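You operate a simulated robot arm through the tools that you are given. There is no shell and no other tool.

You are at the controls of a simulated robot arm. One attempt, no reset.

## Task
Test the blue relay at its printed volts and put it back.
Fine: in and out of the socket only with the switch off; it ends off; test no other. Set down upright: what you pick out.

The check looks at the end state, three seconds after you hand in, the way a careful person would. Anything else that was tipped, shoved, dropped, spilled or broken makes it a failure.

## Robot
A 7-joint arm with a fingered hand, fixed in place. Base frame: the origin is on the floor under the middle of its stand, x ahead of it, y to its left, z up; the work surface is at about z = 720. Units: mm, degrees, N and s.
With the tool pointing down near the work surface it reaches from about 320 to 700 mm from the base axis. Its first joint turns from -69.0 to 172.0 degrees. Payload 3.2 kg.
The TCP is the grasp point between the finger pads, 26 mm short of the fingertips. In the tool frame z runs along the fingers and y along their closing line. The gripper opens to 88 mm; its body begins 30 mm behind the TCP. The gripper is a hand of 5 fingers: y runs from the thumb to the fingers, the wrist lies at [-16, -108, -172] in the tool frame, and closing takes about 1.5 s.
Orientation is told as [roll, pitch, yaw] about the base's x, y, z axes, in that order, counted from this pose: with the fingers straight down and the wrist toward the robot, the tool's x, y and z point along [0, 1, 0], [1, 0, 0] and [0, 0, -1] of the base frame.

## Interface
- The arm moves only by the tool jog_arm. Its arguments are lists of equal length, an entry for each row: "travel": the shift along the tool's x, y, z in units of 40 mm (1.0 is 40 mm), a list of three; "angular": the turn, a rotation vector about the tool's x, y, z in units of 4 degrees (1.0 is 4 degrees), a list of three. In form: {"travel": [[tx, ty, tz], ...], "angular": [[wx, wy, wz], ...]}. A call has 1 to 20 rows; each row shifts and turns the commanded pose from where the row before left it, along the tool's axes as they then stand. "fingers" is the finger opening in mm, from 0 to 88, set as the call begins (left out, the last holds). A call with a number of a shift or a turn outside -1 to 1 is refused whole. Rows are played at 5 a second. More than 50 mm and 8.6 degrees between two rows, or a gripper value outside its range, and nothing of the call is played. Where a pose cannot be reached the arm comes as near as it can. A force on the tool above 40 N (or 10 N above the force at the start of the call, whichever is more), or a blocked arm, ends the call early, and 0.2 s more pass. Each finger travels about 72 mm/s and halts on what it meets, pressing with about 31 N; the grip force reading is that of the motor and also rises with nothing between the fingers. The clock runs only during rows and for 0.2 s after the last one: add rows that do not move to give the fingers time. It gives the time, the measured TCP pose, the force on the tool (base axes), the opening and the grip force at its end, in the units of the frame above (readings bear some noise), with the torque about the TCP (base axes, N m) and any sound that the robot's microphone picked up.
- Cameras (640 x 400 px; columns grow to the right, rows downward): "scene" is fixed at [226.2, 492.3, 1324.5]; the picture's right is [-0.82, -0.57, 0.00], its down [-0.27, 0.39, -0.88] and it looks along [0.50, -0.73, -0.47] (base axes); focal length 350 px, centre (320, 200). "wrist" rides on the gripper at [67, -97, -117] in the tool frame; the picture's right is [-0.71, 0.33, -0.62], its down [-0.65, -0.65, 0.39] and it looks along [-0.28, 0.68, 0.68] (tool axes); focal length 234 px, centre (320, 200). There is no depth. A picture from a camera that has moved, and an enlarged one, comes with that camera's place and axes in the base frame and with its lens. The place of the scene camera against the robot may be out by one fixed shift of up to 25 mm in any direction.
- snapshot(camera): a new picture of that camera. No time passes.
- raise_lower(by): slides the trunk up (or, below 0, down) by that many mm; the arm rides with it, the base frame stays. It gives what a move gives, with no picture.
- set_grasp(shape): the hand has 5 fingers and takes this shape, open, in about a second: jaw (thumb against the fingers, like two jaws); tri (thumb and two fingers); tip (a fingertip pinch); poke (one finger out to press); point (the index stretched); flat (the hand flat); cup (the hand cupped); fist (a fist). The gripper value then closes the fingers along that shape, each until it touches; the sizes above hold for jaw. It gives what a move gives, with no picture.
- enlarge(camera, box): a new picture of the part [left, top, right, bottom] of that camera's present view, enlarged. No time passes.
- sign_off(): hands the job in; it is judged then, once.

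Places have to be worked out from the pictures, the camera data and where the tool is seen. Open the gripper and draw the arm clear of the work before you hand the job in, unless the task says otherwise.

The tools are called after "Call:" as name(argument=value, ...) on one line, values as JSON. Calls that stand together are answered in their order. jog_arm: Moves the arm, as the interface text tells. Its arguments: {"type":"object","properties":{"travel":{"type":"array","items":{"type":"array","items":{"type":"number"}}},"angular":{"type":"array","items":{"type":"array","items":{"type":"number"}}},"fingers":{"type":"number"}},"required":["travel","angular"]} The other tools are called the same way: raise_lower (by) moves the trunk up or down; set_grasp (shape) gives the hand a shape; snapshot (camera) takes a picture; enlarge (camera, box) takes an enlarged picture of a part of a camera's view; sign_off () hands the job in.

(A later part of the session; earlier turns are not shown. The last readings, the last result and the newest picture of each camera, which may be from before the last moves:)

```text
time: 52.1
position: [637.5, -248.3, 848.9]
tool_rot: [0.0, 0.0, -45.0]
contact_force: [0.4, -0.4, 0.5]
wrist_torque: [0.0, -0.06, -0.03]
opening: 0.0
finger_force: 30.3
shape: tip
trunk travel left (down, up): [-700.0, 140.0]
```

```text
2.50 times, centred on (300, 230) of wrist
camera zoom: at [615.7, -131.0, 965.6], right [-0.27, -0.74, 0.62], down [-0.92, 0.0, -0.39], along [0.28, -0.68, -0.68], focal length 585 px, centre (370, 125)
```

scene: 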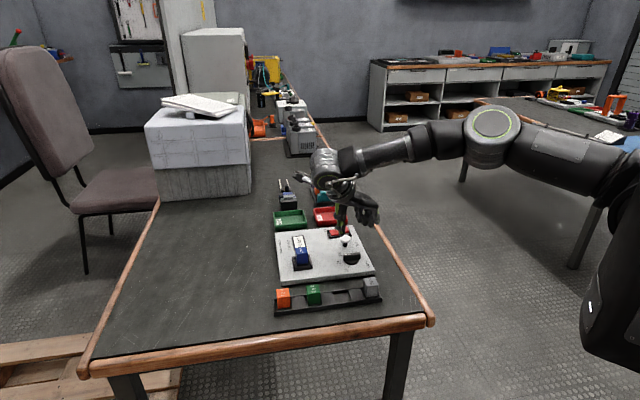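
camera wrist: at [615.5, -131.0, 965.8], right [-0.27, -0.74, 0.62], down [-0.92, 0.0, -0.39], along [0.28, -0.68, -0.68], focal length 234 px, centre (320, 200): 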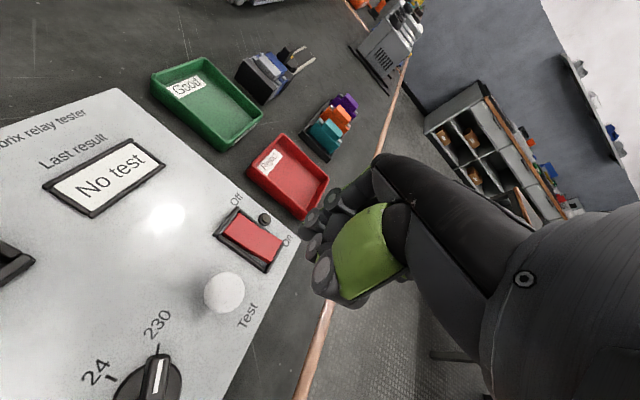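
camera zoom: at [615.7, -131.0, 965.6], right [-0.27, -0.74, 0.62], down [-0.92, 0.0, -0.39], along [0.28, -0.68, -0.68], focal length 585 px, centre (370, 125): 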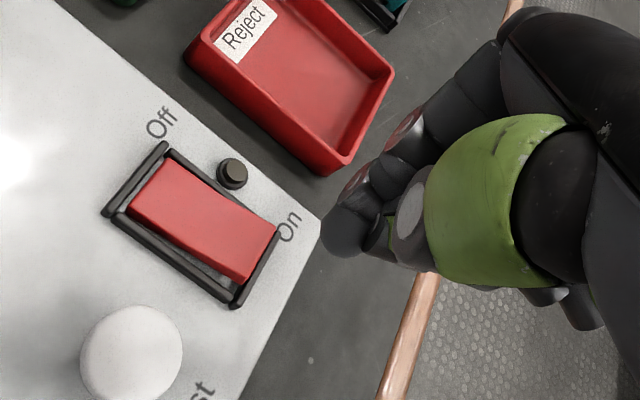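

The closed tip pinch makes a compact point at about (3,-2,+25) mm from the TCP, which suits pressing. The rocker is close to the 700 mm reach limit, so I'll lift the hand 100 mm and then lower the trunk 100 mm for more reach at the same height.

Call:
jog_arm(travel=[[0, 0, -0.625], [0, 0, -0.625], [0, 0, -0.625], [0, 0, -0.625], [0, 0, 0]], angular=[[0, 0, 0], [0, 0, 0], [0, 0, 0], [0, 0, 0], [0, 0, 0]])

Call:
raise_lower(by=-100)

Call:
snapshot(camera="scene")

Call:
snapshot(camera="wrist")

```text
time: 53.3
position: [637.2, -248.8, 948.6]
tool_rot: [0.0, 0.1, -45.1]
contact_force: [0.0, -0.8, -0.4]
wrist_torque: [0.01, -0.01, 0.05]
opening: 0.1
finger_force: 31.0
shape: tip
trunk travel left (down, up): [-700.0, 140.0]
```

```text
time: 54.6
position: [637.4, -247.8, 847.8]
tool_rot: [-0.1, 0.1, -44.9]
contact_force: [-0.9, 0.1, -0.8]
wrist_torque: [-0.03, -0.01, 0.01]
opening: 0.1
finger_force: 30.9
shape: tip
trunk travel left (down, up): [-600.0, 240.0]
```

```text
taken
```

scene: 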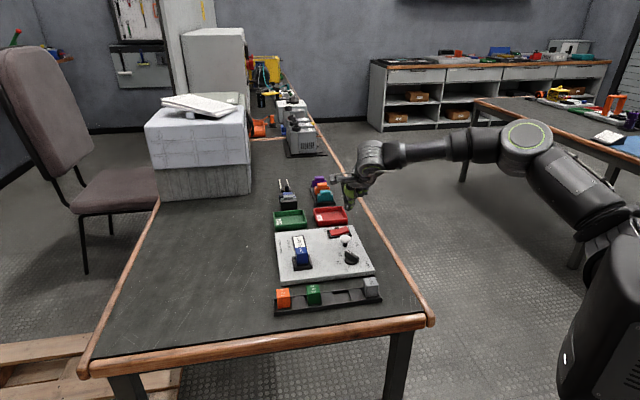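

```text
taken
camera wrist: at [615.9, -130.7, 965.5], right [-0.27, -0.74, 0.62], down [-0.92, 0.0, -0.39], along [0.28, -0.68, -0.68], focal length 234 px, centre (320, 200)
```

wrist: 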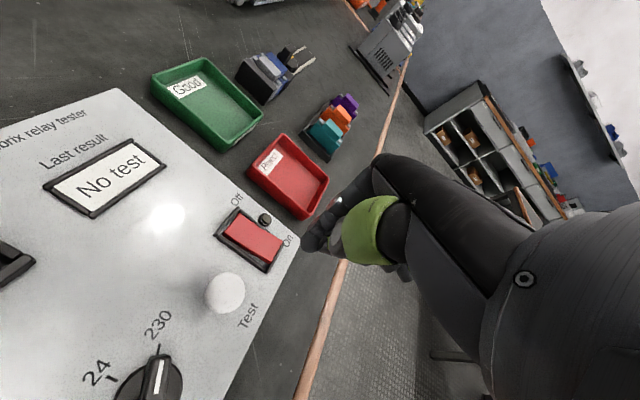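

The trunk is down 100 mm with the hand at the same pose. The rocker's On half lies at tool x from -3 to 24 and y≈14, so I'll shift (+2,+16) mm and descend to z≈800, just above it, to check.

Call:
jog_arm(travel=[[0.05, 0.4, 0], [0, 0, 0.4], [0, 0, 0.4], [0, 0, 0.4], [0, 0, 0], [0, 0, 0]], angular=[[0, 0, 0], [0, 0, 0], [0, 0, 0], [0, 0, 0], [0, 0, 0], [0, 0, 0]])

Call:
enlarge(camera="wrist", box=[220, 170, 360, 300])

Call:
enlarge(camera="scene", box=[320, 190, 380, 250])

```text
time: 56.0
position: [651.0, -258.9, 799.7]
tool_rot: [0.1, 0.0, -45.0]
contact_force: [0.6, 0.3, 1.6]
wrist_torque: [0.01, -0.02, 0.0]
opening: 0.1
finger_force: 31.0
shape: tip
trunk travel left (down, up): [-600.0, 240.0]
```

```text
3.08 times, centred on (290, 235) of wrist
camera zoom: at [628.6, -141.3, 916.9], right [-0.27, -0.74, 0.62], down [-0.92, 0.0, -0.39], along [0.28, -0.68, -0.68], focal length 720 px, centre (412, 92)
```

zoom: 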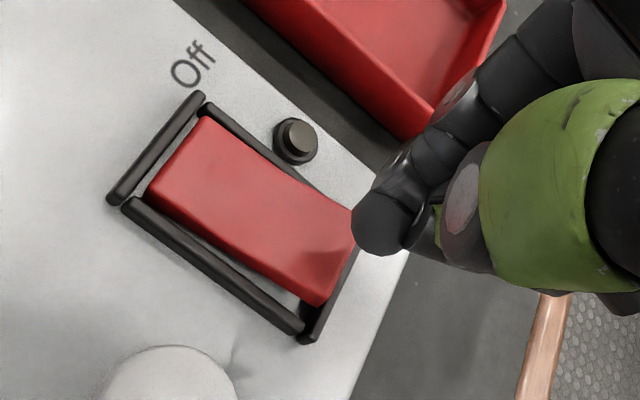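

```text
6.67 times, centred on (350, 220) of scene
camera zoom: at [226.2, 492.3, 1324.5], right [-0.82, -0.57, 0.0], down [-0.27, 0.39, -0.88], along [0.5, -0.73, -0.47], focal length 2331 px, centre (120, 67)
```

zoom: 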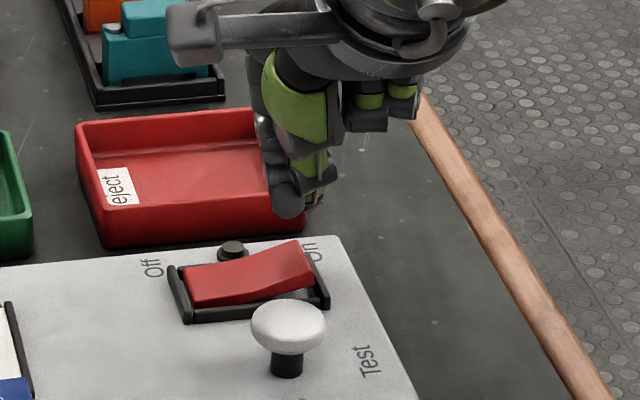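

The fingertip is over the On end (about 5 mm inboard, centred across the width). I'll press down slowly and watch the force.

Call:
jog_arm(travel=[[0, 0, 0.2], [0, 0, 0.2], [0, 0, 0.1], [0, 0, 0.05], [0, 0, 0]], angular=[[0, 0, 0], [0, 0, 0], [0, 0, 0], [0, 0, 0], [0, 0, 0]])

Call:
enlarge(camera="scene", box=[320, 190, 380, 250])

Call:
enlarge(camera="wrist", box=[220, 170, 360, 300])

```text
time: 57.2
position: [650.6, -259.2, 778.1]
tool_rot: [0.0, 0.0, -45.0]
contact_force: [-0.4, -0.2, 1.4]
wrist_torque: [-0.01, -0.01, -0.03]
opening: 0.2
finger_force: 31.6
shape: tip
trunk travel left (down, up): [-600.0, 240.0]
```

```text
6.67 times, centred on (350, 220) of scene
camera zoom: at [226.2, 492.3, 1324.5], right [-0.82, -0.57, 0.0], down [-0.27, 0.39, -0.88], along [0.5, -0.73, -0.47], focal length 2331 px, centre (120, 67)
```

zoom: 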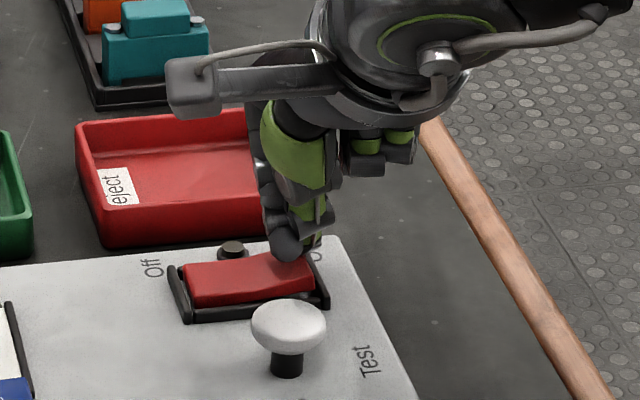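

```text
3.08 times, centred on (290, 235) of wrist
camera zoom: at [628.5, -141.3, 894.7], right [-0.27, -0.74, 0.62], down [-0.92, 0.0, -0.39], along [0.28, -0.68, -0.68], focal length 720 px, centre (412, 92)
```

zoom: 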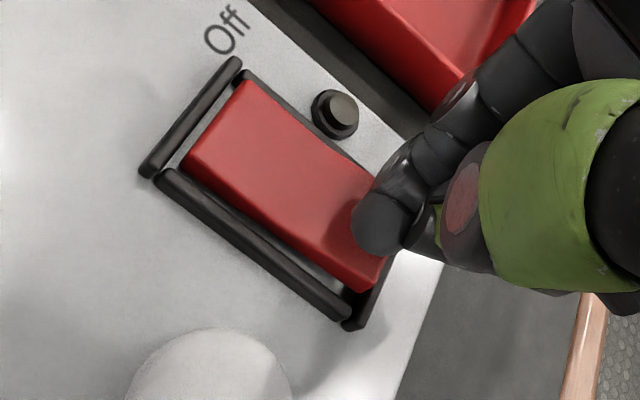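

The rocker is going down under the finger and is now about level. I'll press another 5 mm to flip it fully.

Call:
jog_arm(travel=[[0, 0, 0.05], [0, 0, 0.05], [0, 0, 0.03], [0, 0, 0]], angular=[[0, 0, 0], [0, 0, 0], [0, 0, 0], [0, 0, 0]])

Call:
enlarge(camera="scene", box=[320, 190, 380, 250])

Call:
enlarge(camera="wrist", box=[220, 170, 360, 300])

```text
time: 58.2
position: [649.1, -258.4, 773.4]
tool_rot: [0.0, 0.1, -45.0]
contact_force: [-1.3, -0.4, 0.6]
wrist_torque: [-0.01, 0.01, 0.0]
opening: 0.0
finger_force: 30.9
shape: tip
trunk travel left (down, up): [-600.0, 240.0]
heard: click
```

```text
6.67 times, centred on (350, 220) of scene
camera zoom: at [226.2, 492.3, 1324.5], right [-0.82, -0.57, 0.0], down [-0.27, 0.39, -0.88], along [0.5, -0.73, -0.47], focal length 2331 px, centre (120, 67)
```

zoom: 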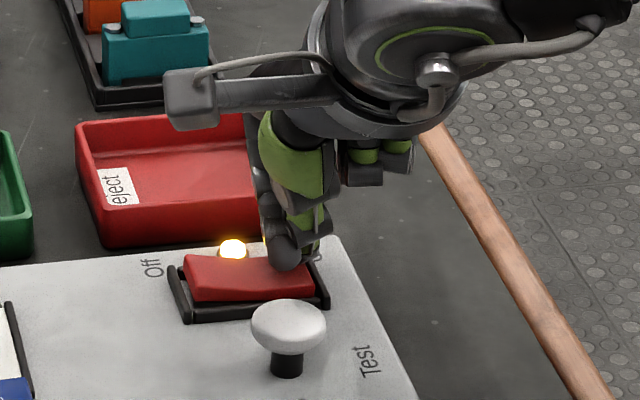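

```text
3.08 times, centred on (290, 235) of wrist
camera zoom: at [629.1, -141.0, 890.1], right [-0.27, -0.74, 0.62], down [-0.92, 0.0, -0.39], along [0.28, -0.68, -0.68], focal length 720 px, centre (412, 92)
```

zoom: 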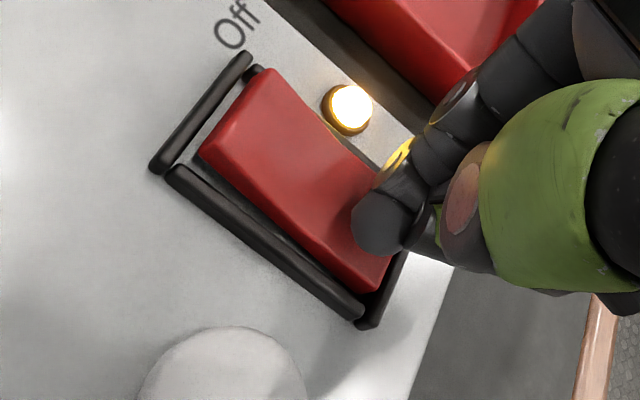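

There was a click and the lamp lit, so the switch is On. I'll lift off and move the fingertip over the Test button.

Call:
jog_arm(travel=[[0, 0, -0.5], [0, 0, -0.55], [0.19, -0.72, 0], [0.19, -0.72, 0], [0, 0, 0], [0, 0, 0]], angular=[[0, 0, 0], [0, 0, 0], [0, 0, 0], [0, 0, 0], [0, 0, 0], [0, 0, 0]])

Call:
snapshot(camera="wrist")

Call:
enlarge(camera="wrist", box=[240, 170, 380, 300])

Call:
enlarge(camera="scene", box=[310, 190, 390, 270])

```text
time: 59.6
position: [621.6, -207.0, 814.7]
tool_rot: [0.0, 0.0, -45.0]
contact_force: [-0.3, -0.5, 0.6]
wrist_torque: [-0.02, -0.01, 0.02]
opening: 0.1
finger_force: 30.9
shape: tip
trunk travel left (down, up): [-600.0, 240.0]
```

```text
taken
camera wrist: at [599.7, -89.9, 932.0], right [-0.27, -0.74, 0.62], down [-0.92, 0.0, -0.39], along [0.28, -0.68, -0.68], focal length 234 px, centre (320, 200)
```

wrist: 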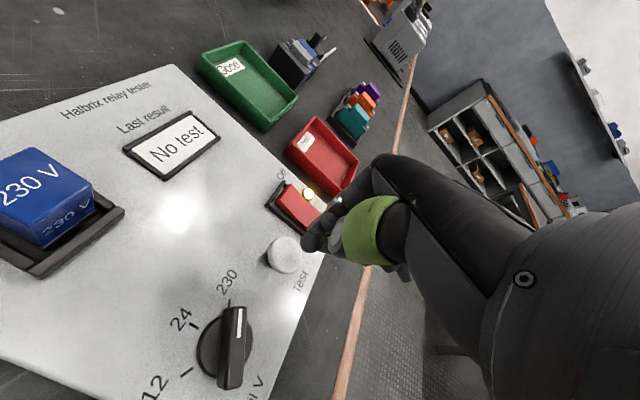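

```text
3.08 times, centred on (310, 235) of wrist
camera zoom: at [599.7, -89.9, 932.0], right [-0.27, -0.74, 0.62], down [-0.92, 0.0, -0.39], along [0.28, -0.68, -0.68], focal length 720 px, centre (351, 92)
```

zoom: 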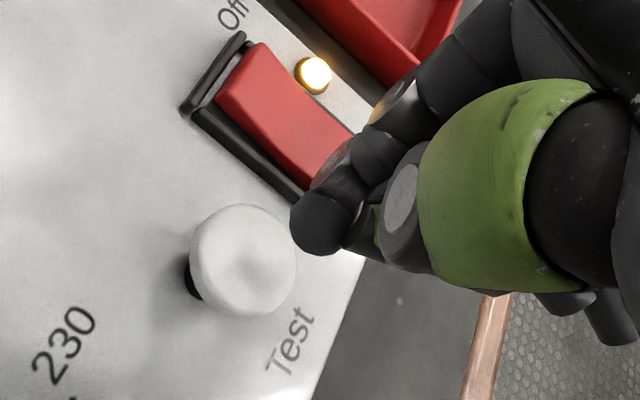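

```text
5.00 times, centred on (350, 230) of scene
camera zoom: at [226.2, 492.3, 1324.5], right [-0.82, -0.57, 0.0], down [-0.27, 0.39, -0.88], along [0.5, -0.73, -0.47], focal length 1748 px, centre (170, 50)
```

zoom: 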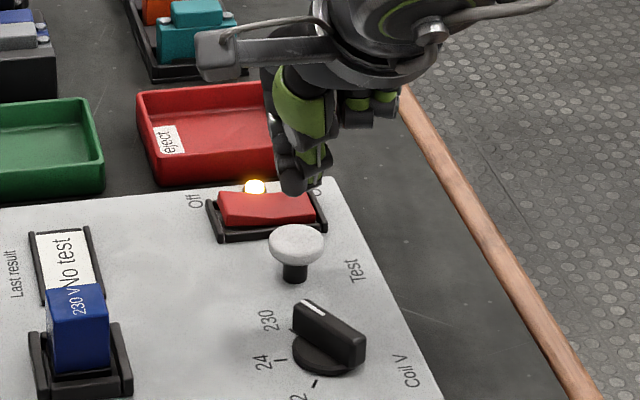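

The Test button is within 2–3 mm of directly under the fingertip. I'll correct (+1,-2) mm and press down gradually.

Call:
jog_arm(travel=[[0.025, -0.05, 0], [0, 0, 0.2], [0, 0, 0.2], [0, 0, 0.1], [0, 0, 0.1], [0, 0, 0]], angular=[[0, 0, 0], [0, 0, 0], [0, 0, 0], [0, 0, 0], [0, 0, 0], [0, 0, 0]])

Call:
enlarge(camera="scene", box=[270, 200, 370, 290])

```text
time: 61.0
position: [620.0, -204.8, 790.9]
tool_rot: [0.0, -0.1, -45.0]
contact_force: [0.1, 0.2, 1.1]
wrist_torque: [0.02, -0.01, 0.0]
opening: 0.1
finger_force: 30.6
shape: tip
trunk travel left (down, up): [-600.0, 240.0]
```

```text
4.44 times, centred on (320, 245) of scene
camera zoom: at [226.2, 492.3, 1324.5], right [-0.82, -0.57, 0.0], down [-0.27, 0.39, -0.88], along [0.5, -0.73, -0.47], focal length 1554 px, centre (320, 0)
```

zoom: 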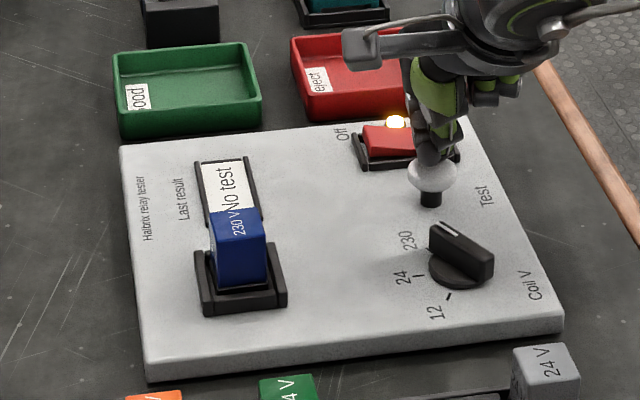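

The fingertip is about touching the button cap and the display still says "No test". I'll press further in small steps.

Call:
jog_arm(travel=[[0, 0, 0.05], [0, 0, 0.05], [0, 0, 0.05], [0, 0, 0]], angular=[[0, 0, 0], [0, 0, 0], [0, 0, 0], [0, 0, 0]])

Call:
enlarge(camera="scene", box=[270, 200, 370, 290])

```text
time: 62.0
position: [620.2, -204.5, 785.8]
tool_rot: [0.0, 0.1, -44.9]
contact_force: [-0.7, -0.3, 2.0]
wrist_torque: [-0.01, 0.03, -0.02]
opening: 0.2
finger_force: 30.9
shape: tip
trunk travel left (down, up): [-600.0, 240.0]
```

```text
4.44 times, centred on (320, 245) of scene
camera zoom: at [226.2, 492.3, 1324.5], right [-0.82, -0.57, 0.0], down [-0.27, 0.39, -0.88], along [0.5, -0.73, -0.47], focal length 1554 px, centre (320, 0)
```

zoom: 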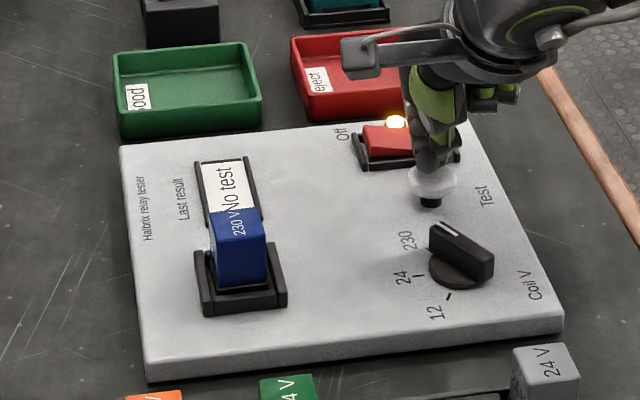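

The cap is moving down, with about 2 N of force. I'll press a few more millimetres until it actuates.

Call:
jog_arm(travel=[[0, 0, 0.05], [0, 0, 0.05], [0, 0, 0.05], [0, 0, 0]], angular=[[0, 0, 0], [0, 0, 0], [0, 0, 0], [0, 0, 0]])

Call:
enlarge(camera="scene", box=[270, 200, 370, 290])

```text
time: 63.0
position: [618.4, -205.0, 780.8]
tool_rot: [0.0, 0.0, -45.0]
contact_force: [0.3, 0.4, 2.4]
wrist_torque: [0.02, -0.04, -0.01]
opening: 0.0
finger_force: 31.0
shape: tip
trunk travel left (down, up): [-600.0, 240.0]
heard: click
```

```text
4.44 times, centred on (320, 245) of scene
camera zoom: at [226.2, 492.3, 1324.5], right [-0.82, -0.57, 0.0], down [-0.27, 0.39, -0.88], along [0.5, -0.73, -0.47], focal length 1554 px, centre (320, 0)
```

zoom: 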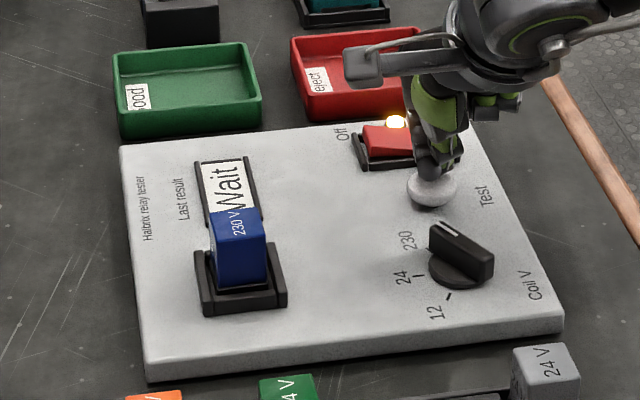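

A click was heard and the display now shows "Wait", so the test is running. I'll wait and watch the display.

Call:
jog_arm(travel=[[0, 0, 0], [0, 0, 0], [0, 0, 0], [0, 0, 0], [0, 0, 0], [0, 0, 0], [0, 0, 0], [0, 0, 0], [0, 0, 0], [0, 0, 0]], angular=[[0, 0, 0], [0, 0, 0], [0, 0, 0], [0, 0, 0], [0, 0, 0], [0, 0, 0], [0, 0, 0], [0, 0, 0], [0, 0, 0], [0, 0, 0]])

Call:
enlarge(camera="scene", box=[270, 200, 370, 290])

```text
time: 65.2
position: [618.1, -204.1, 780.2]
tool_rot: [0.0, 0.0, -45.0]
contact_force: [-0.2, 0.7, 2.3]
wrist_torque: [0.04, -0.03, -0.02]
opening: 0.2
finger_force: 30.5
shape: tip
trunk travel left (down, up): [-600.0, 240.0]
```

```text
4.44 times, centred on (320, 245) of scene
camera zoom: at [226.2, 492.3, 1324.5], right [-0.82, -0.57, 0.0], down [-0.27, 0.39, -0.88], along [0.5, -0.73, -0.47], focal length 1554 px, centre (320, 0)
```

zoom: 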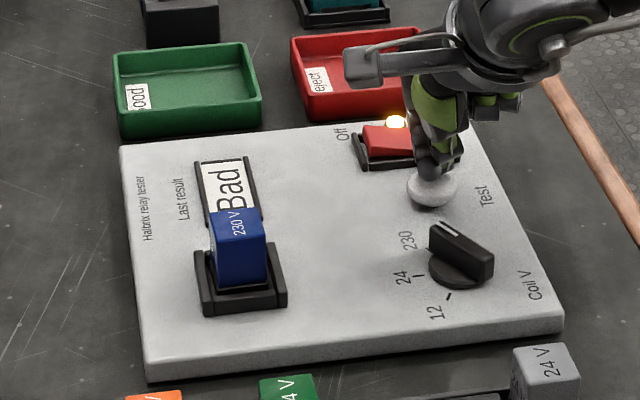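

The result reads "Bad", so the test at 230 V is complete; the task still says to put the relay back in its place. Next I lift off the button and move over the rocker's Off end.

Call:
jog_arm(travel=[[0, 0, -0.4], [0, 0, -0.5], [0.1825, 0.4833, 0], [0.1825, 0.4833, 0], [0.1825, 0.4833, 0], [0, 0, 0], [0, 0, 0]], angular=[[0, 0, 0], [0, 0, 0], [0, 0, 0], [0, 0, 0], [0, 0, 0], [0, 0, 0], [0, 0, 0]])

Call:
enlarge(camera="wrist", box=[220, 170, 380, 320])

Call:
enlarge(camera="scene", box=[290, 180, 380, 270])

```text
time: 66.8
position: [674.8, -231.9, 814.9]
tool_rot: [-0.1, 0.1, -45.0]
contact_force: [-0.1, -0.4, -0.8]
wrist_torque: [0.01, 0.02, 0.03]
opening: 0.0
finger_force: 30.7
shape: tip
trunk travel left (down, up): [-600.0, 240.0]
```

```text
2.67 times, centred on (300, 245) of wrist
camera zoom: at [654.6, -114.1, 931.2], right [-0.27, -0.74, 0.62], down [-0.92, 0.0, -0.39], along [0.28, -0.68, -0.68], focal length 624 px, centre (373, 80)
```

zoom: 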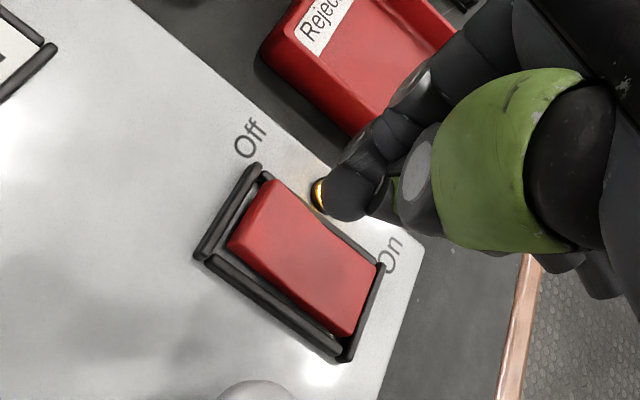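

```text
4.44 times, centred on (335, 225) of scene
camera zoom: at [226.2, 492.3, 1324.5], right [-0.82, -0.57, 0.0], down [-0.27, 0.39, -0.88], along [0.5, -0.73, -0.47], focal length 1554 px, centre (253, 89)
```

zoom: 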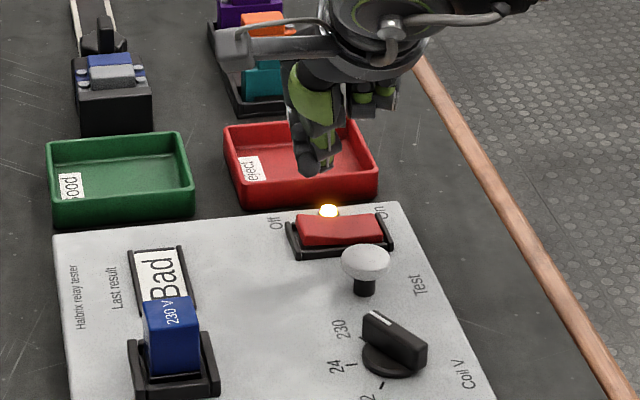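

The fingertip is about 8 mm inboard of the Off end, centred on the rocker. I'll press down to the same depth that flipped it before.

Call:
jog_arm(travel=[[0, 0, 0.3], [0, 0, 0.3], [0, 0, 0.2], [0, 0, 0.1], [0, 0, 0.08], [0, 0, 0.05], [0, 0, 0]], angular=[[0, 0, 0], [0, 0, 0], [0, 0, 0], [0, 0, 0], [0, 0, 0], [0, 0, 0], [0, 0, 0]])

Call:
enlarge(camera="wrist", box=[220, 170, 380, 320])

Call:
enlarge(camera="scene", box=[290, 180, 380, 270])

```text
time: 68.4
position: [675.5, -230.8, 773.9]
tool_rot: [0.1, 0.0, -45.0]
contact_force: [1.2, 0.6, 2.3]
wrist_torque: [-0.01, -0.04, -0.02]
opening: 0.0
finger_force: 31.1
shape: tip
trunk travel left (down, up): [-600.0, 240.0]
heard: click
```

```text
2.67 times, centred on (300, 245) of wrist
camera zoom: at [654.0, -113.3, 891.0], right [-0.27, -0.74, 0.62], down [-0.92, 0.0, -0.39], along [0.28, -0.68, -0.68], focal length 624 px, centre (373, 80)
```

zoom: 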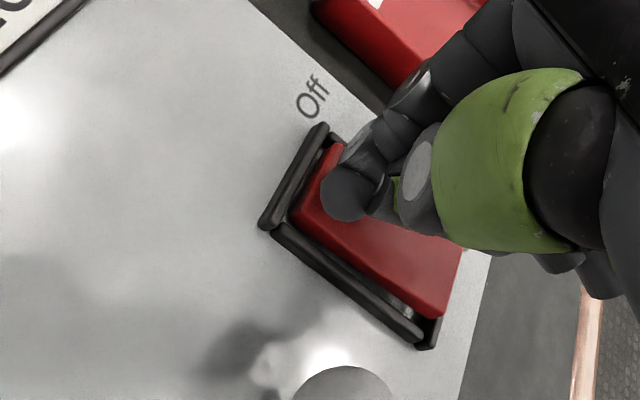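

```text
4.44 times, centred on (335, 225) of scene
camera zoom: at [226.2, 492.3, 1324.5], right [-0.82, -0.57, 0.0], down [-0.27, 0.39, -0.88], along [0.5, -0.73, -0.47], focal length 1554 px, centre (253, 89)
```

zoom: 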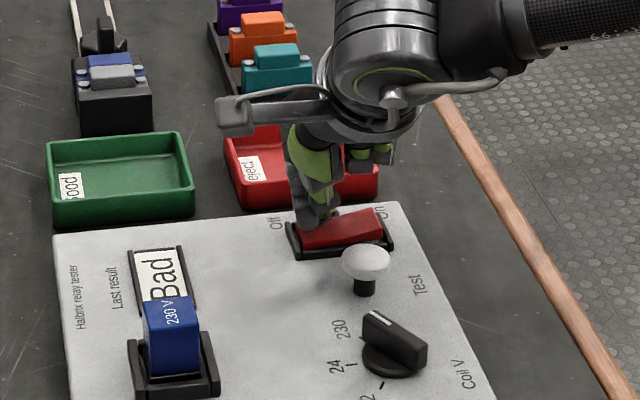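

There was a click and the lamp is out. I'll lift straight up and verify the switch is Off before touching the relay.

Call:
jog_arm(travel=[[0, 0, -0.3], [0, 0, -0.6], [0, 0, -0.6], [0, 0, -0.6], [0, 0, -0.4], [0, 0, 0]], angular=[[0, 0, 0], [0, 0, 0], [0, 0, 0], [0, 0, 0], [0, 0, 0], [0, 0, 0]])

Call:
enlarge(camera="wrist", box=[120, 150, 340, 350])

Call:
enlarge(camera="scene", box=[270, 200, 390, 300])

```text
time: 69.8
position: [675.5, -229.6, 871.9]
tool_rot: [0.0, 0.1, -45.0]
contact_force: [0.4, 0.0, -0.8]
wrist_torque: [0.0, 0.0, 0.0]
opening: 0.0
finger_force: 31.1
shape: tip
trunk travel left (down, up): [-600.0, 240.0]
```

```text
2.00 times, centred on (230, 250) of wrist
camera zoom: at [654.5, -112.3, 989.3], right [-0.27, -0.74, 0.62], down [-0.92, 0.0, -0.39], along [0.28, -0.68, -0.68], focal length 468 px, centre (500, 100)
```

zoom: 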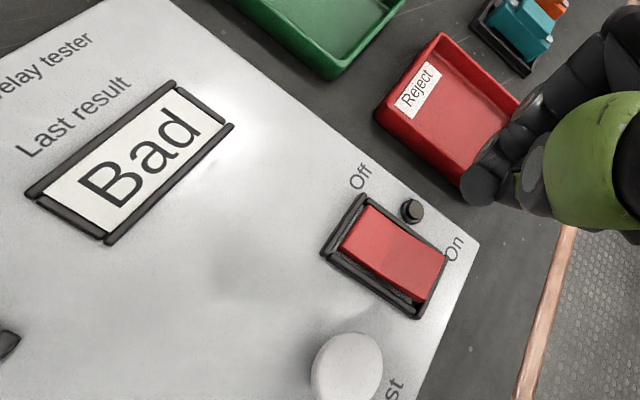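

```text
4.00 times, centred on (330, 250) of scene
camera zoom: at [226.2, 492.3, 1324.5], right [-0.82, -0.57, 0.0], down [-0.27, 0.39, -0.88], along [0.5, -0.73, -0.47], focal length 1399 px, centre (280, 0)
```

zoom: 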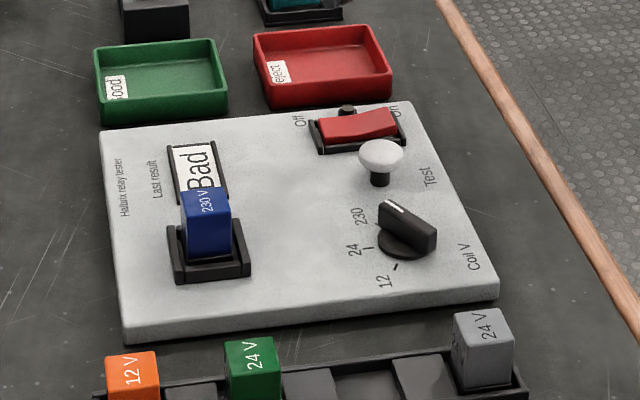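

The switch is Off with its On end up and the lamp dark, and "Bad" is displayed. I'll restore the jaw shape and the trunk height, then go back over the relay in the socket.

Call:
set_grasp(shape="jaw")

Call:
raise_lower(by=100)

Call:
jog_arm(travel=[[0.572, -0.6045, 0], [0.572, -0.6045, 0], [0.572, -0.6045, 0], [0.572, -0.6045, 0], [0.572, -0.6045, 0], [0, 0, 0.6], [0, 0, 0.6], [0, 0, 0.6], [0, 0, 0.6], [0, 0, 0], [0, 0, 0]], angular=[[0, 0, 0], [0, 0, 0], [0, 0, 0], [0, 0, 0], [0, 0, 0], [0, 0, 0], [0, 0, 0], [0, 0, 0], [0, 0, 0], [0, 0, 0], [0, 0, 0]], fingers=60)

Call:
enlarge(camera="wrist", box=[180, 180, 380, 350])

Call:
enlarge(camera="scene", box=[270, 190, 390, 290])

```text
time: 70.7
position: [675.1, -230.0, 872.5]
tool_rot: [0.0, 0.1, -44.9]
contact_force: [-0.4, -0.1, -0.1]
wrist_torque: [0.02, 0.01, 0.0]
opening: 87.6
finger_force: 0.0
shape: jaw
trunk travel left (down, up): [-600.0, 240.0]
```

```text
time: 72.1
position: [675.9, -230.1, 972.8]
tool_rot: [0.0, 0.1, -44.9]
contact_force: [0.0, 0.1, -0.4]
wrist_torque: [0.02, 0.01, -0.01]
opening: 88.1
finger_force: 0.0
shape: jaw
trunk travel left (down, up): [-700.0, 140.0]
```

```text
time: 74.5
position: [672.7, -62.9, 874.4]
tool_rot: [0.0, 0.2, -45.1]
contact_force: [-0.1, 0.2, 0.6]
wrist_torque: [0.01, 0.03, 0.02]
opening: 60.6
finger_force: 0.0
shape: jaw
trunk travel left (down, up): [-700.0, 140.0]
```

```text
2.35 times, centred on (280, 265) of wrist
camera zoom: at [650.8, 55.0, 992.5], right [-0.27, -0.74, 0.62], down [-0.92, 0.0, -0.39], along [0.28, -0.68, -0.68], focal length 551 px, centre (414, 47)
```

zoom: 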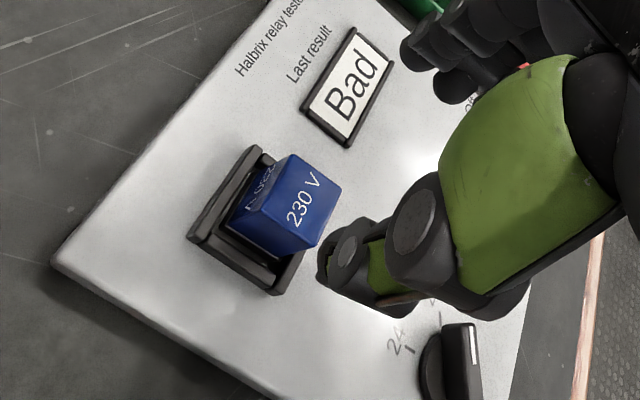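

```text
4.00 times, centred on (330, 240) of scene
camera zoom: at [226.2, 492.3, 1324.5], right [-0.82, -0.57, 0.0], down [-0.27, 0.39, -0.88], along [0.5, -0.73, -0.47], focal length 1399 px, centre (280, 40)
```

zoom: 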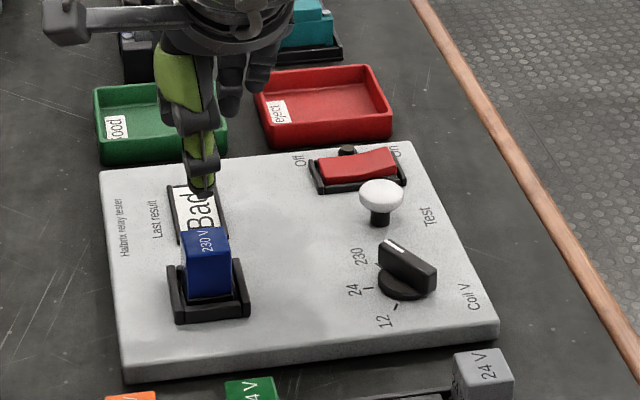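

The relay is upright in the socket, with its centre at tool (-5,+1). I'll trim by (-1,+1) mm, come down to z≈830 and recheck alignment before straddling it.

Call:
jog_arm(travel=[[-0.025, 0.025, 0], [0, 0, 0.5], [0, 0, 0.6], [0, 0, 0], [0, 0, 0]], angular=[[0, 0, 0], [0, 0, 0], [0, 0, 0], [0, 0, 0], [0, 0, 0]])

Call:
enlarge(camera="wrist", box=[220, 190, 360, 310])

Call:
enlarge(camera="scene", box=[280, 210, 360, 290])

```text
time: 75.7
position: [671.5, -62.7, 832.5]
tool_rot: [0.1, 0.1, -45.1]
contact_force: [-0.1, 0.1, -0.4]
wrist_torque: [-0.01, 0.01, -0.04]
opening: 60.5
finger_force: 0.0
shape: jaw
trunk travel left (down, up): [-700.0, 140.0]
```

```text
3.33 times, centred on (290, 250) of wrist
camera zoom: at [650.4, 53.7, 949.0], right [-0.27, -0.74, 0.62], down [-0.92, 0.0, -0.39], along [0.28, -0.68, -0.68], focal length 781 px, centre (420, 33)
```

zoom: 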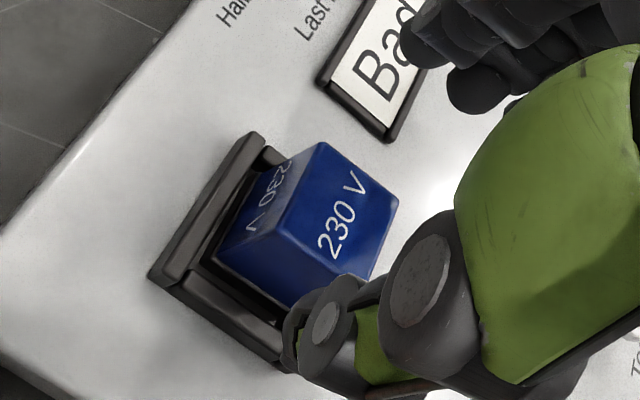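

```text
5.00 times, centred on (320, 250) of scene
camera zoom: at [226.2, 492.3, 1324.5], right [-0.82, -0.57, 0.0], down [-0.27, 0.39, -0.88], along [0.5, -0.73, -0.47], focal length 1748 px, centre (320, -50)
```

zoom: 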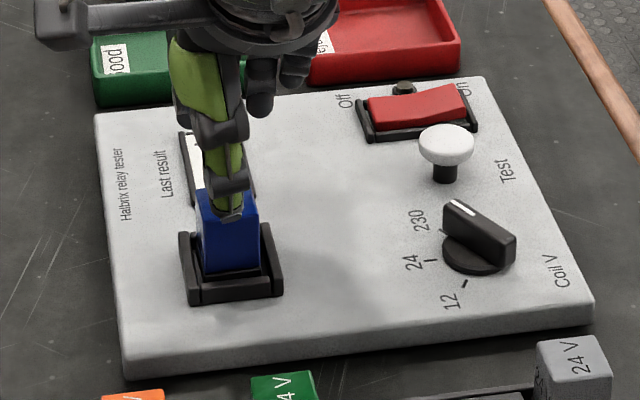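

The relay centre is at tool (-4,+0.5), the same relation as in the first grasp. I'll descend to z≈786 and close on it.

Call:
jog_arm(travel=[[0, 0, 0.4], [0, 0, 0.4], [0, 0, 0.35], [0, 0, 0], [0, 0, 0]], angular=[[0, 0, 0], [0, 0, 0], [0, 0, 0], [0, 0, 0], [0, 0, 0]])

Call:
enlarge(camera="scene", box=[290, 230, 340, 280])

Call:
enlarge(camera="wrist", box=[240, 190, 360, 310])

```text
time: 76.9
position: [672.7, -63.7, 784.4]
tool_rot: [0.0, 0.1, -44.9]
contact_force: [0.5, 0.4, -0.1]
wrist_torque: [-0.03, 0.0, -0.02]
opening: 60.6
finger_force: 0.0
shape: jaw
trunk travel left (down, up): [-700.0, 140.0]
```

```text
8.00 times, centred on (315, 255) of scene
camera zoom: at [226.2, 492.3, 1324.5], right [-0.82, -0.57, 0.0], down [-0.27, 0.39, -0.88], along [0.5, -0.73, -0.47], focal length 2798 px, centre (360, -240)
```

zoom: 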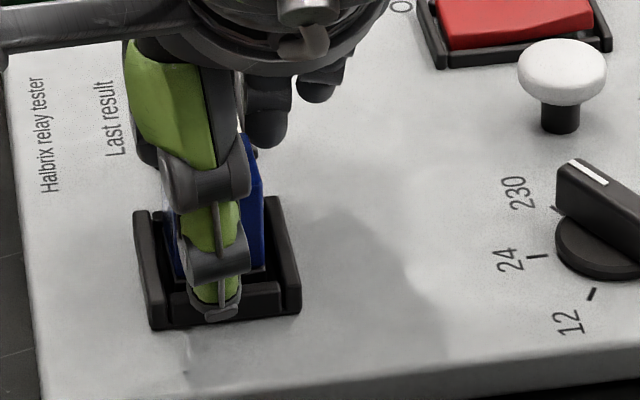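

```text
3.33 times, centred on (300, 250) of wrist
camera zoom: at [650.9, 53.2, 901.4], right [-0.27, -0.74, 0.62], down [-0.92, 0.0, -0.39], along [0.28, -0.68, -0.68], focal length 781 px, centre (387, 33)
```

zoom: 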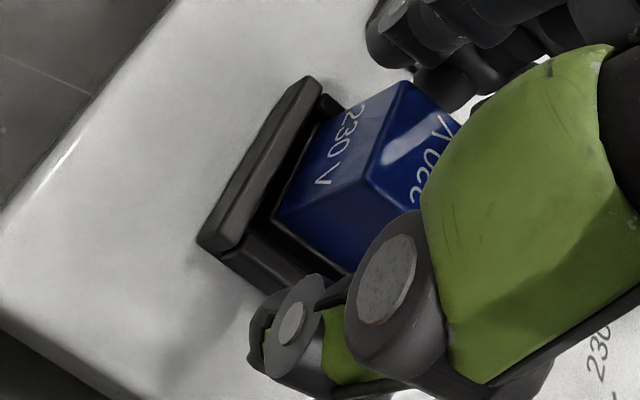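

This matches the view at release. I'll close on the relay now.

Call:
jog_arm(travel=[[0, 0, 0], [0, 0, 0], [0, 0, 0], [0, 0, 0], [0, 0, 0], [0, 0, 0], [0, 0, 0]], angular=[[0, 0, 0], [0, 0, 0], [0, 0, 0], [0, 0, 0], [0, 0, 0], [0, 0, 0], [0, 0, 0]], fingers=20)

Call:
enlarge(camera="wrist", box=[240, 190, 360, 310])

```text
time: 78.5
position: [672.9, -64.3, 783.7]
tool_rot: [0.0, 0.1, -44.9]
contact_force: [1.0, 0.8, -0.5]
wrist_torque: [-0.01, 0.0, 0.0]
opening: 25.4
finger_force: 30.9
shape: jaw
trunk travel left (down, up): [-700.0, 140.0]
```

```text
3.33 times, centred on (300, 250) of wrist
camera zoom: at [650.9, 53.1, 901.5], right [-0.27, -0.74, 0.62], down [-0.92, 0.0, -0.39], along [0.28, -0.68, -0.68], focal length 781 px, centre (387, 33)
```

zoom: 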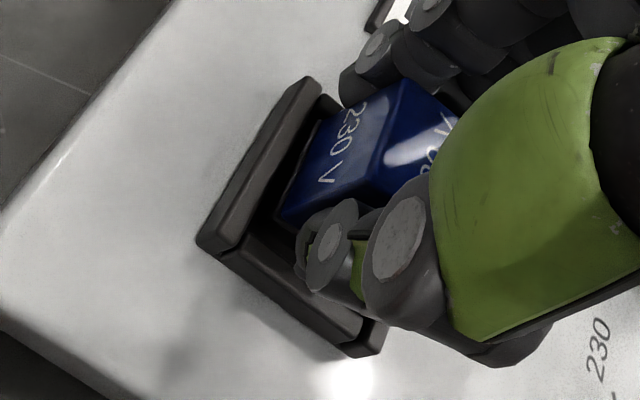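

The grip is firm at 25.4 mm. With the switch off, I'll lift the relay straight out of the socket and check it before carrying it to the rack.

Call:
jog_arm(travel=[[0, 0, -0.2], [0, 0, -0.3], [0, 0, -0.5], [0, 0, -0.6], [0, 0, -0.525], [0, 0, 0]], angular=[[0, 0, 0], [0, 0, 0], [0, 0, 0], [0, 0, 0], [0, 0, 0], [0, 0, 0]])

Call:
enlarge(camera="scene", box=[270, 200, 390, 300])

Call:
enlarge(camera="wrist", box=[260, 190, 360, 290])

```text
time: 79.9
position: [670.3, -63.9, 869.4]
tool_rot: [0.0, 0.1, -44.9]
contact_force: [-0.2, -0.2, -0.6]
wrist_torque: [-0.02, -0.01, 0.03]
opening: 25.3
finger_force: 31.2
shape: jaw
trunk travel left (down, up): [-700.0, 140.0]
```

```text
4.00 times, centred on (330, 250) of scene
camera zoom: at [226.2, 492.3, 1324.5], right [-0.82, -0.57, 0.0], down [-0.27, 0.39, -0.88], along [0.5, -0.73, -0.47], focal length 1399 px, centre (280, 0)
```

zoom: 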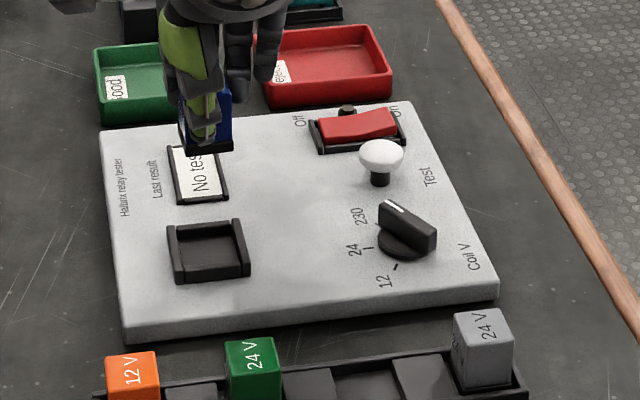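

```text
4.00 times, centred on (310, 240) of wrist
camera zoom: at [649.4, 53.2, 987.4], right [-0.27, -0.74, 0.62], down [-0.92, 0.0, -0.39], along [0.28, -0.68, -0.68], focal length 937 px, centre (360, 40)
```

zoom: 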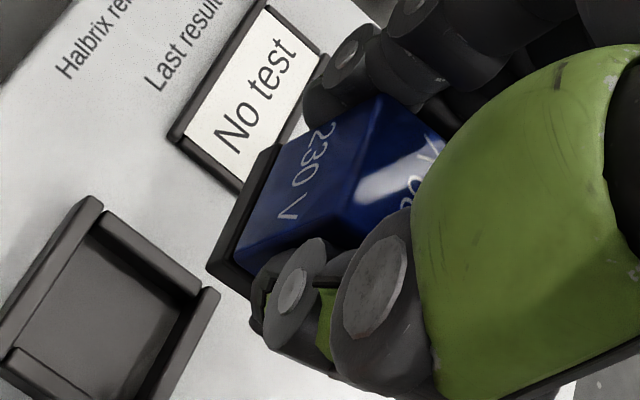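

The relay is out, upright, with the same in-hand position as before, and the socket is empty with the switch off. I'll carry it back over its empty pocket in the rack.

Call:
jog_arm(travel=[[-0.384, -0.6155, 0], [-0.384, -0.6155, 0], [-0.384, -0.6155, 0], [-0.384, -0.6155, 0], [-0.384, -0.6155, 0], [0, 0, 0.3], [0, 0, 0.3], [0, 0, 0], [0, 0, 0]], angular=[[0, 0, 0], [0, 0, 0], [0, 0, 0], [0, 0, 0], [0, 0, 0], [0, 0, 0], [0, 0, 0], [0, 0, 0], [0, 0, 0]])

Call:
enlarge(camera="wrist", box=[180, 180, 380, 340])

Call:
enlarge(camera="scene", box=[270, 210, 400, 310])

```text
time: 81.9
position: [528.0, -31.3, 846.7]
tool_rot: [0.0, 0.1, -45.0]
contact_force: [1.0, -0.1, -0.9]
wrist_torque: [0.01, 0.0, 0.0]
opening: 25.1
finger_force: 30.9
shape: jaw
trunk travel left (down, up): [-700.0, 140.0]
```

```text
2.50 times, centred on (280, 260) of wrist
camera zoom: at [506.9, 86.4, 964.0], right [-0.27, -0.74, 0.62], down [-0.92, 0.0, -0.39], along [0.28, -0.68, -0.68], focal length 585 px, centre (420, 50)
```

zoom: 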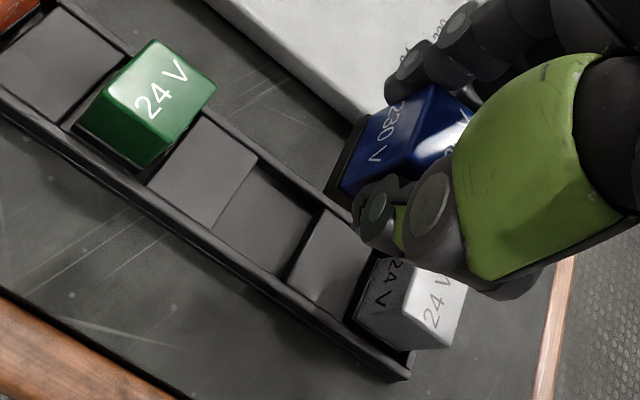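

```text
4.00 times, centred on (335, 260) of scene
camera zoom: at [226.2, 492.3, 1324.5], right [-0.82, -0.57, 0.0], down [-0.27, 0.39, -0.88], along [0.5, -0.73, -0.47], focal length 1399 px, centre (260, -40)
```

zoom: 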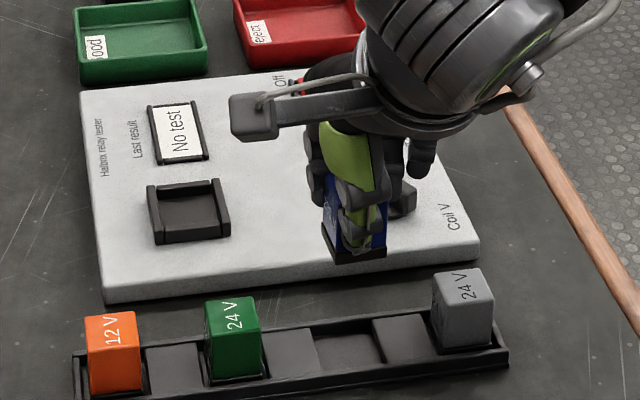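

The empty pocket's centre measures at tool (-3.2,+1.9) and the relay at (-4.2,0). I'll shift +1.4 mm in tool y and lower until the base is about 8 mm above the rack rim, then recheck.

Call:
jog_arm(travel=[[0, 0.035, 0], [0, 0, 0.5], [0, 0, 0.5], [0, 0, 0.55], [0, 0, 0], [0, 0, 0]], angular=[[0, 0, 0], [0, 0, 0], [0, 0, 0], [0, 0, 0], [0, 0, 0], [0, 0, 0]])

Call:
enlarge(camera="wrist", box=[240, 190, 360, 310])

Call:
enlarge(camera="scene", box=[315, 255, 375, 305])

```text
time: 83.3
position: [529.0, -33.9, 786.2]
tool_rot: [0.0, 0.1, -45.0]
contact_force: [0.2, 0.3, 0.1]
wrist_torque: [0.02, -0.01, 0.02]
opening: 25.1
finger_force: 30.8
shape: jaw
trunk travel left (down, up): [-700.0, 140.0]
```

```text
3.33 times, centred on (300, 250) of wrist
camera zoom: at [507.7, 83.6, 902.8], right [-0.27, -0.74, 0.62], down [-0.92, 0.0, -0.39], along [0.28, -0.68, -0.68], focal length 781 px, centre (387, 33)
```

zoom: 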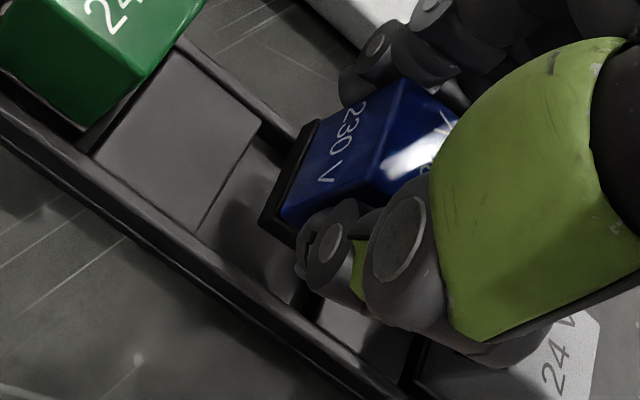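

```text
8.00 times, centred on (345, 280) of scene
camera zoom: at [226.2, 492.3, 1324.5], right [-0.82, -0.57, 0.0], down [-0.27, 0.39, -0.88], along [0.5, -0.73, -0.47], focal length 2798 px, centre (120, -440)
```

zoom: 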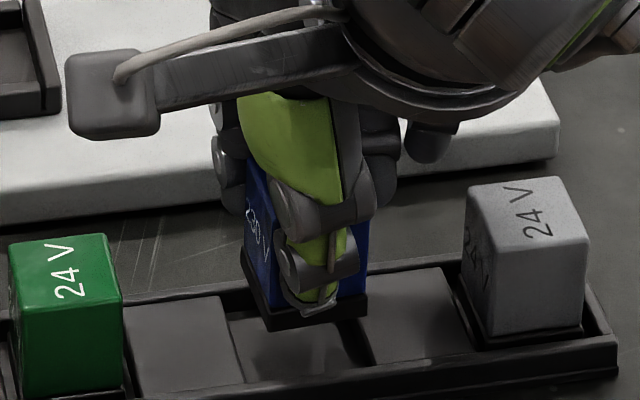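

The base is just above the rim. I'll zoom in to compare the base outline with the pocket edges precisely.

Call:
enlarge(camera="wrist", box=[265, 210, 325, 260])

Call:
enlarge(camera="wrist", box=[290, 245, 350, 305])

Call:
enlarge(camera="scene", box=[325, 270, 365, 305])

```text
8.00 times, centred on (295, 235) of wrist
camera zoom: at [507.7, 83.6, 902.8], right [-0.27, -0.74, 0.62], down [-0.92, 0.0, -0.39], along [0.28, -0.68, -0.68], focal length 1873 px, centre (520, -80)
```

zoom: 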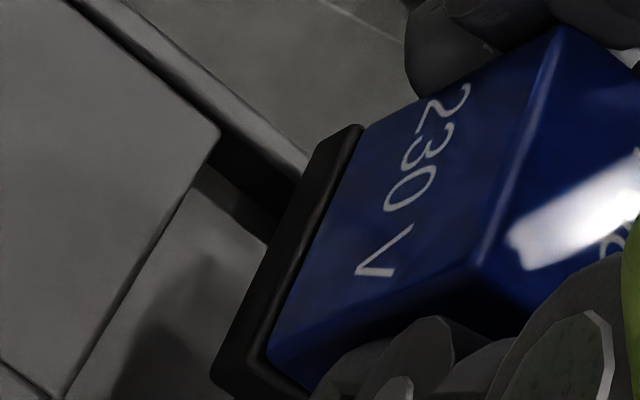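

```text
6.67 times, centred on (320, 275) of wrist
camera zoom: at [507.7, 83.6, 902.8], right [-0.27, -0.74, 0.62], down [-0.92, 0.0, -0.39], along [0.28, -0.68, -0.68], focal length 1561 px, centre (320, -300)
```

zoom: 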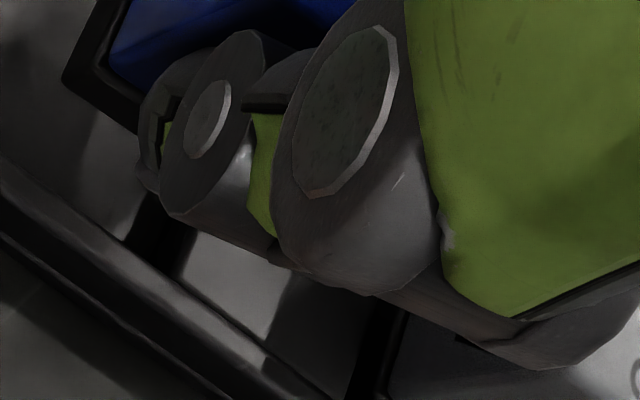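

```text
11.43 times, centred on (345, 288) of scene
camera zoom: at [226.2, 492.3, 1324.5], right [-0.82, -0.57, 0.0], down [-0.27, 0.39, -0.88], along [0.5, -0.73, -0.47], focal length 3996 px, centre (34, -800)
```

zoom: 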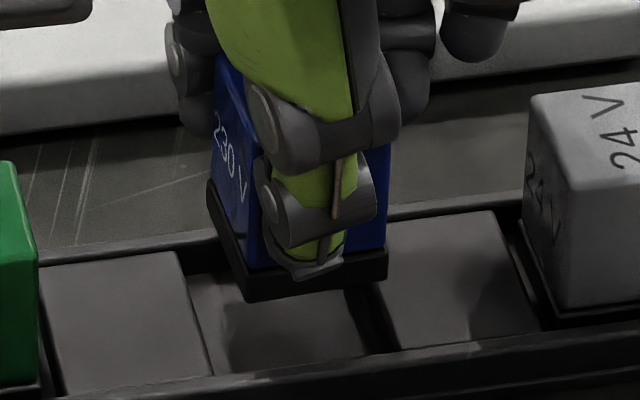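

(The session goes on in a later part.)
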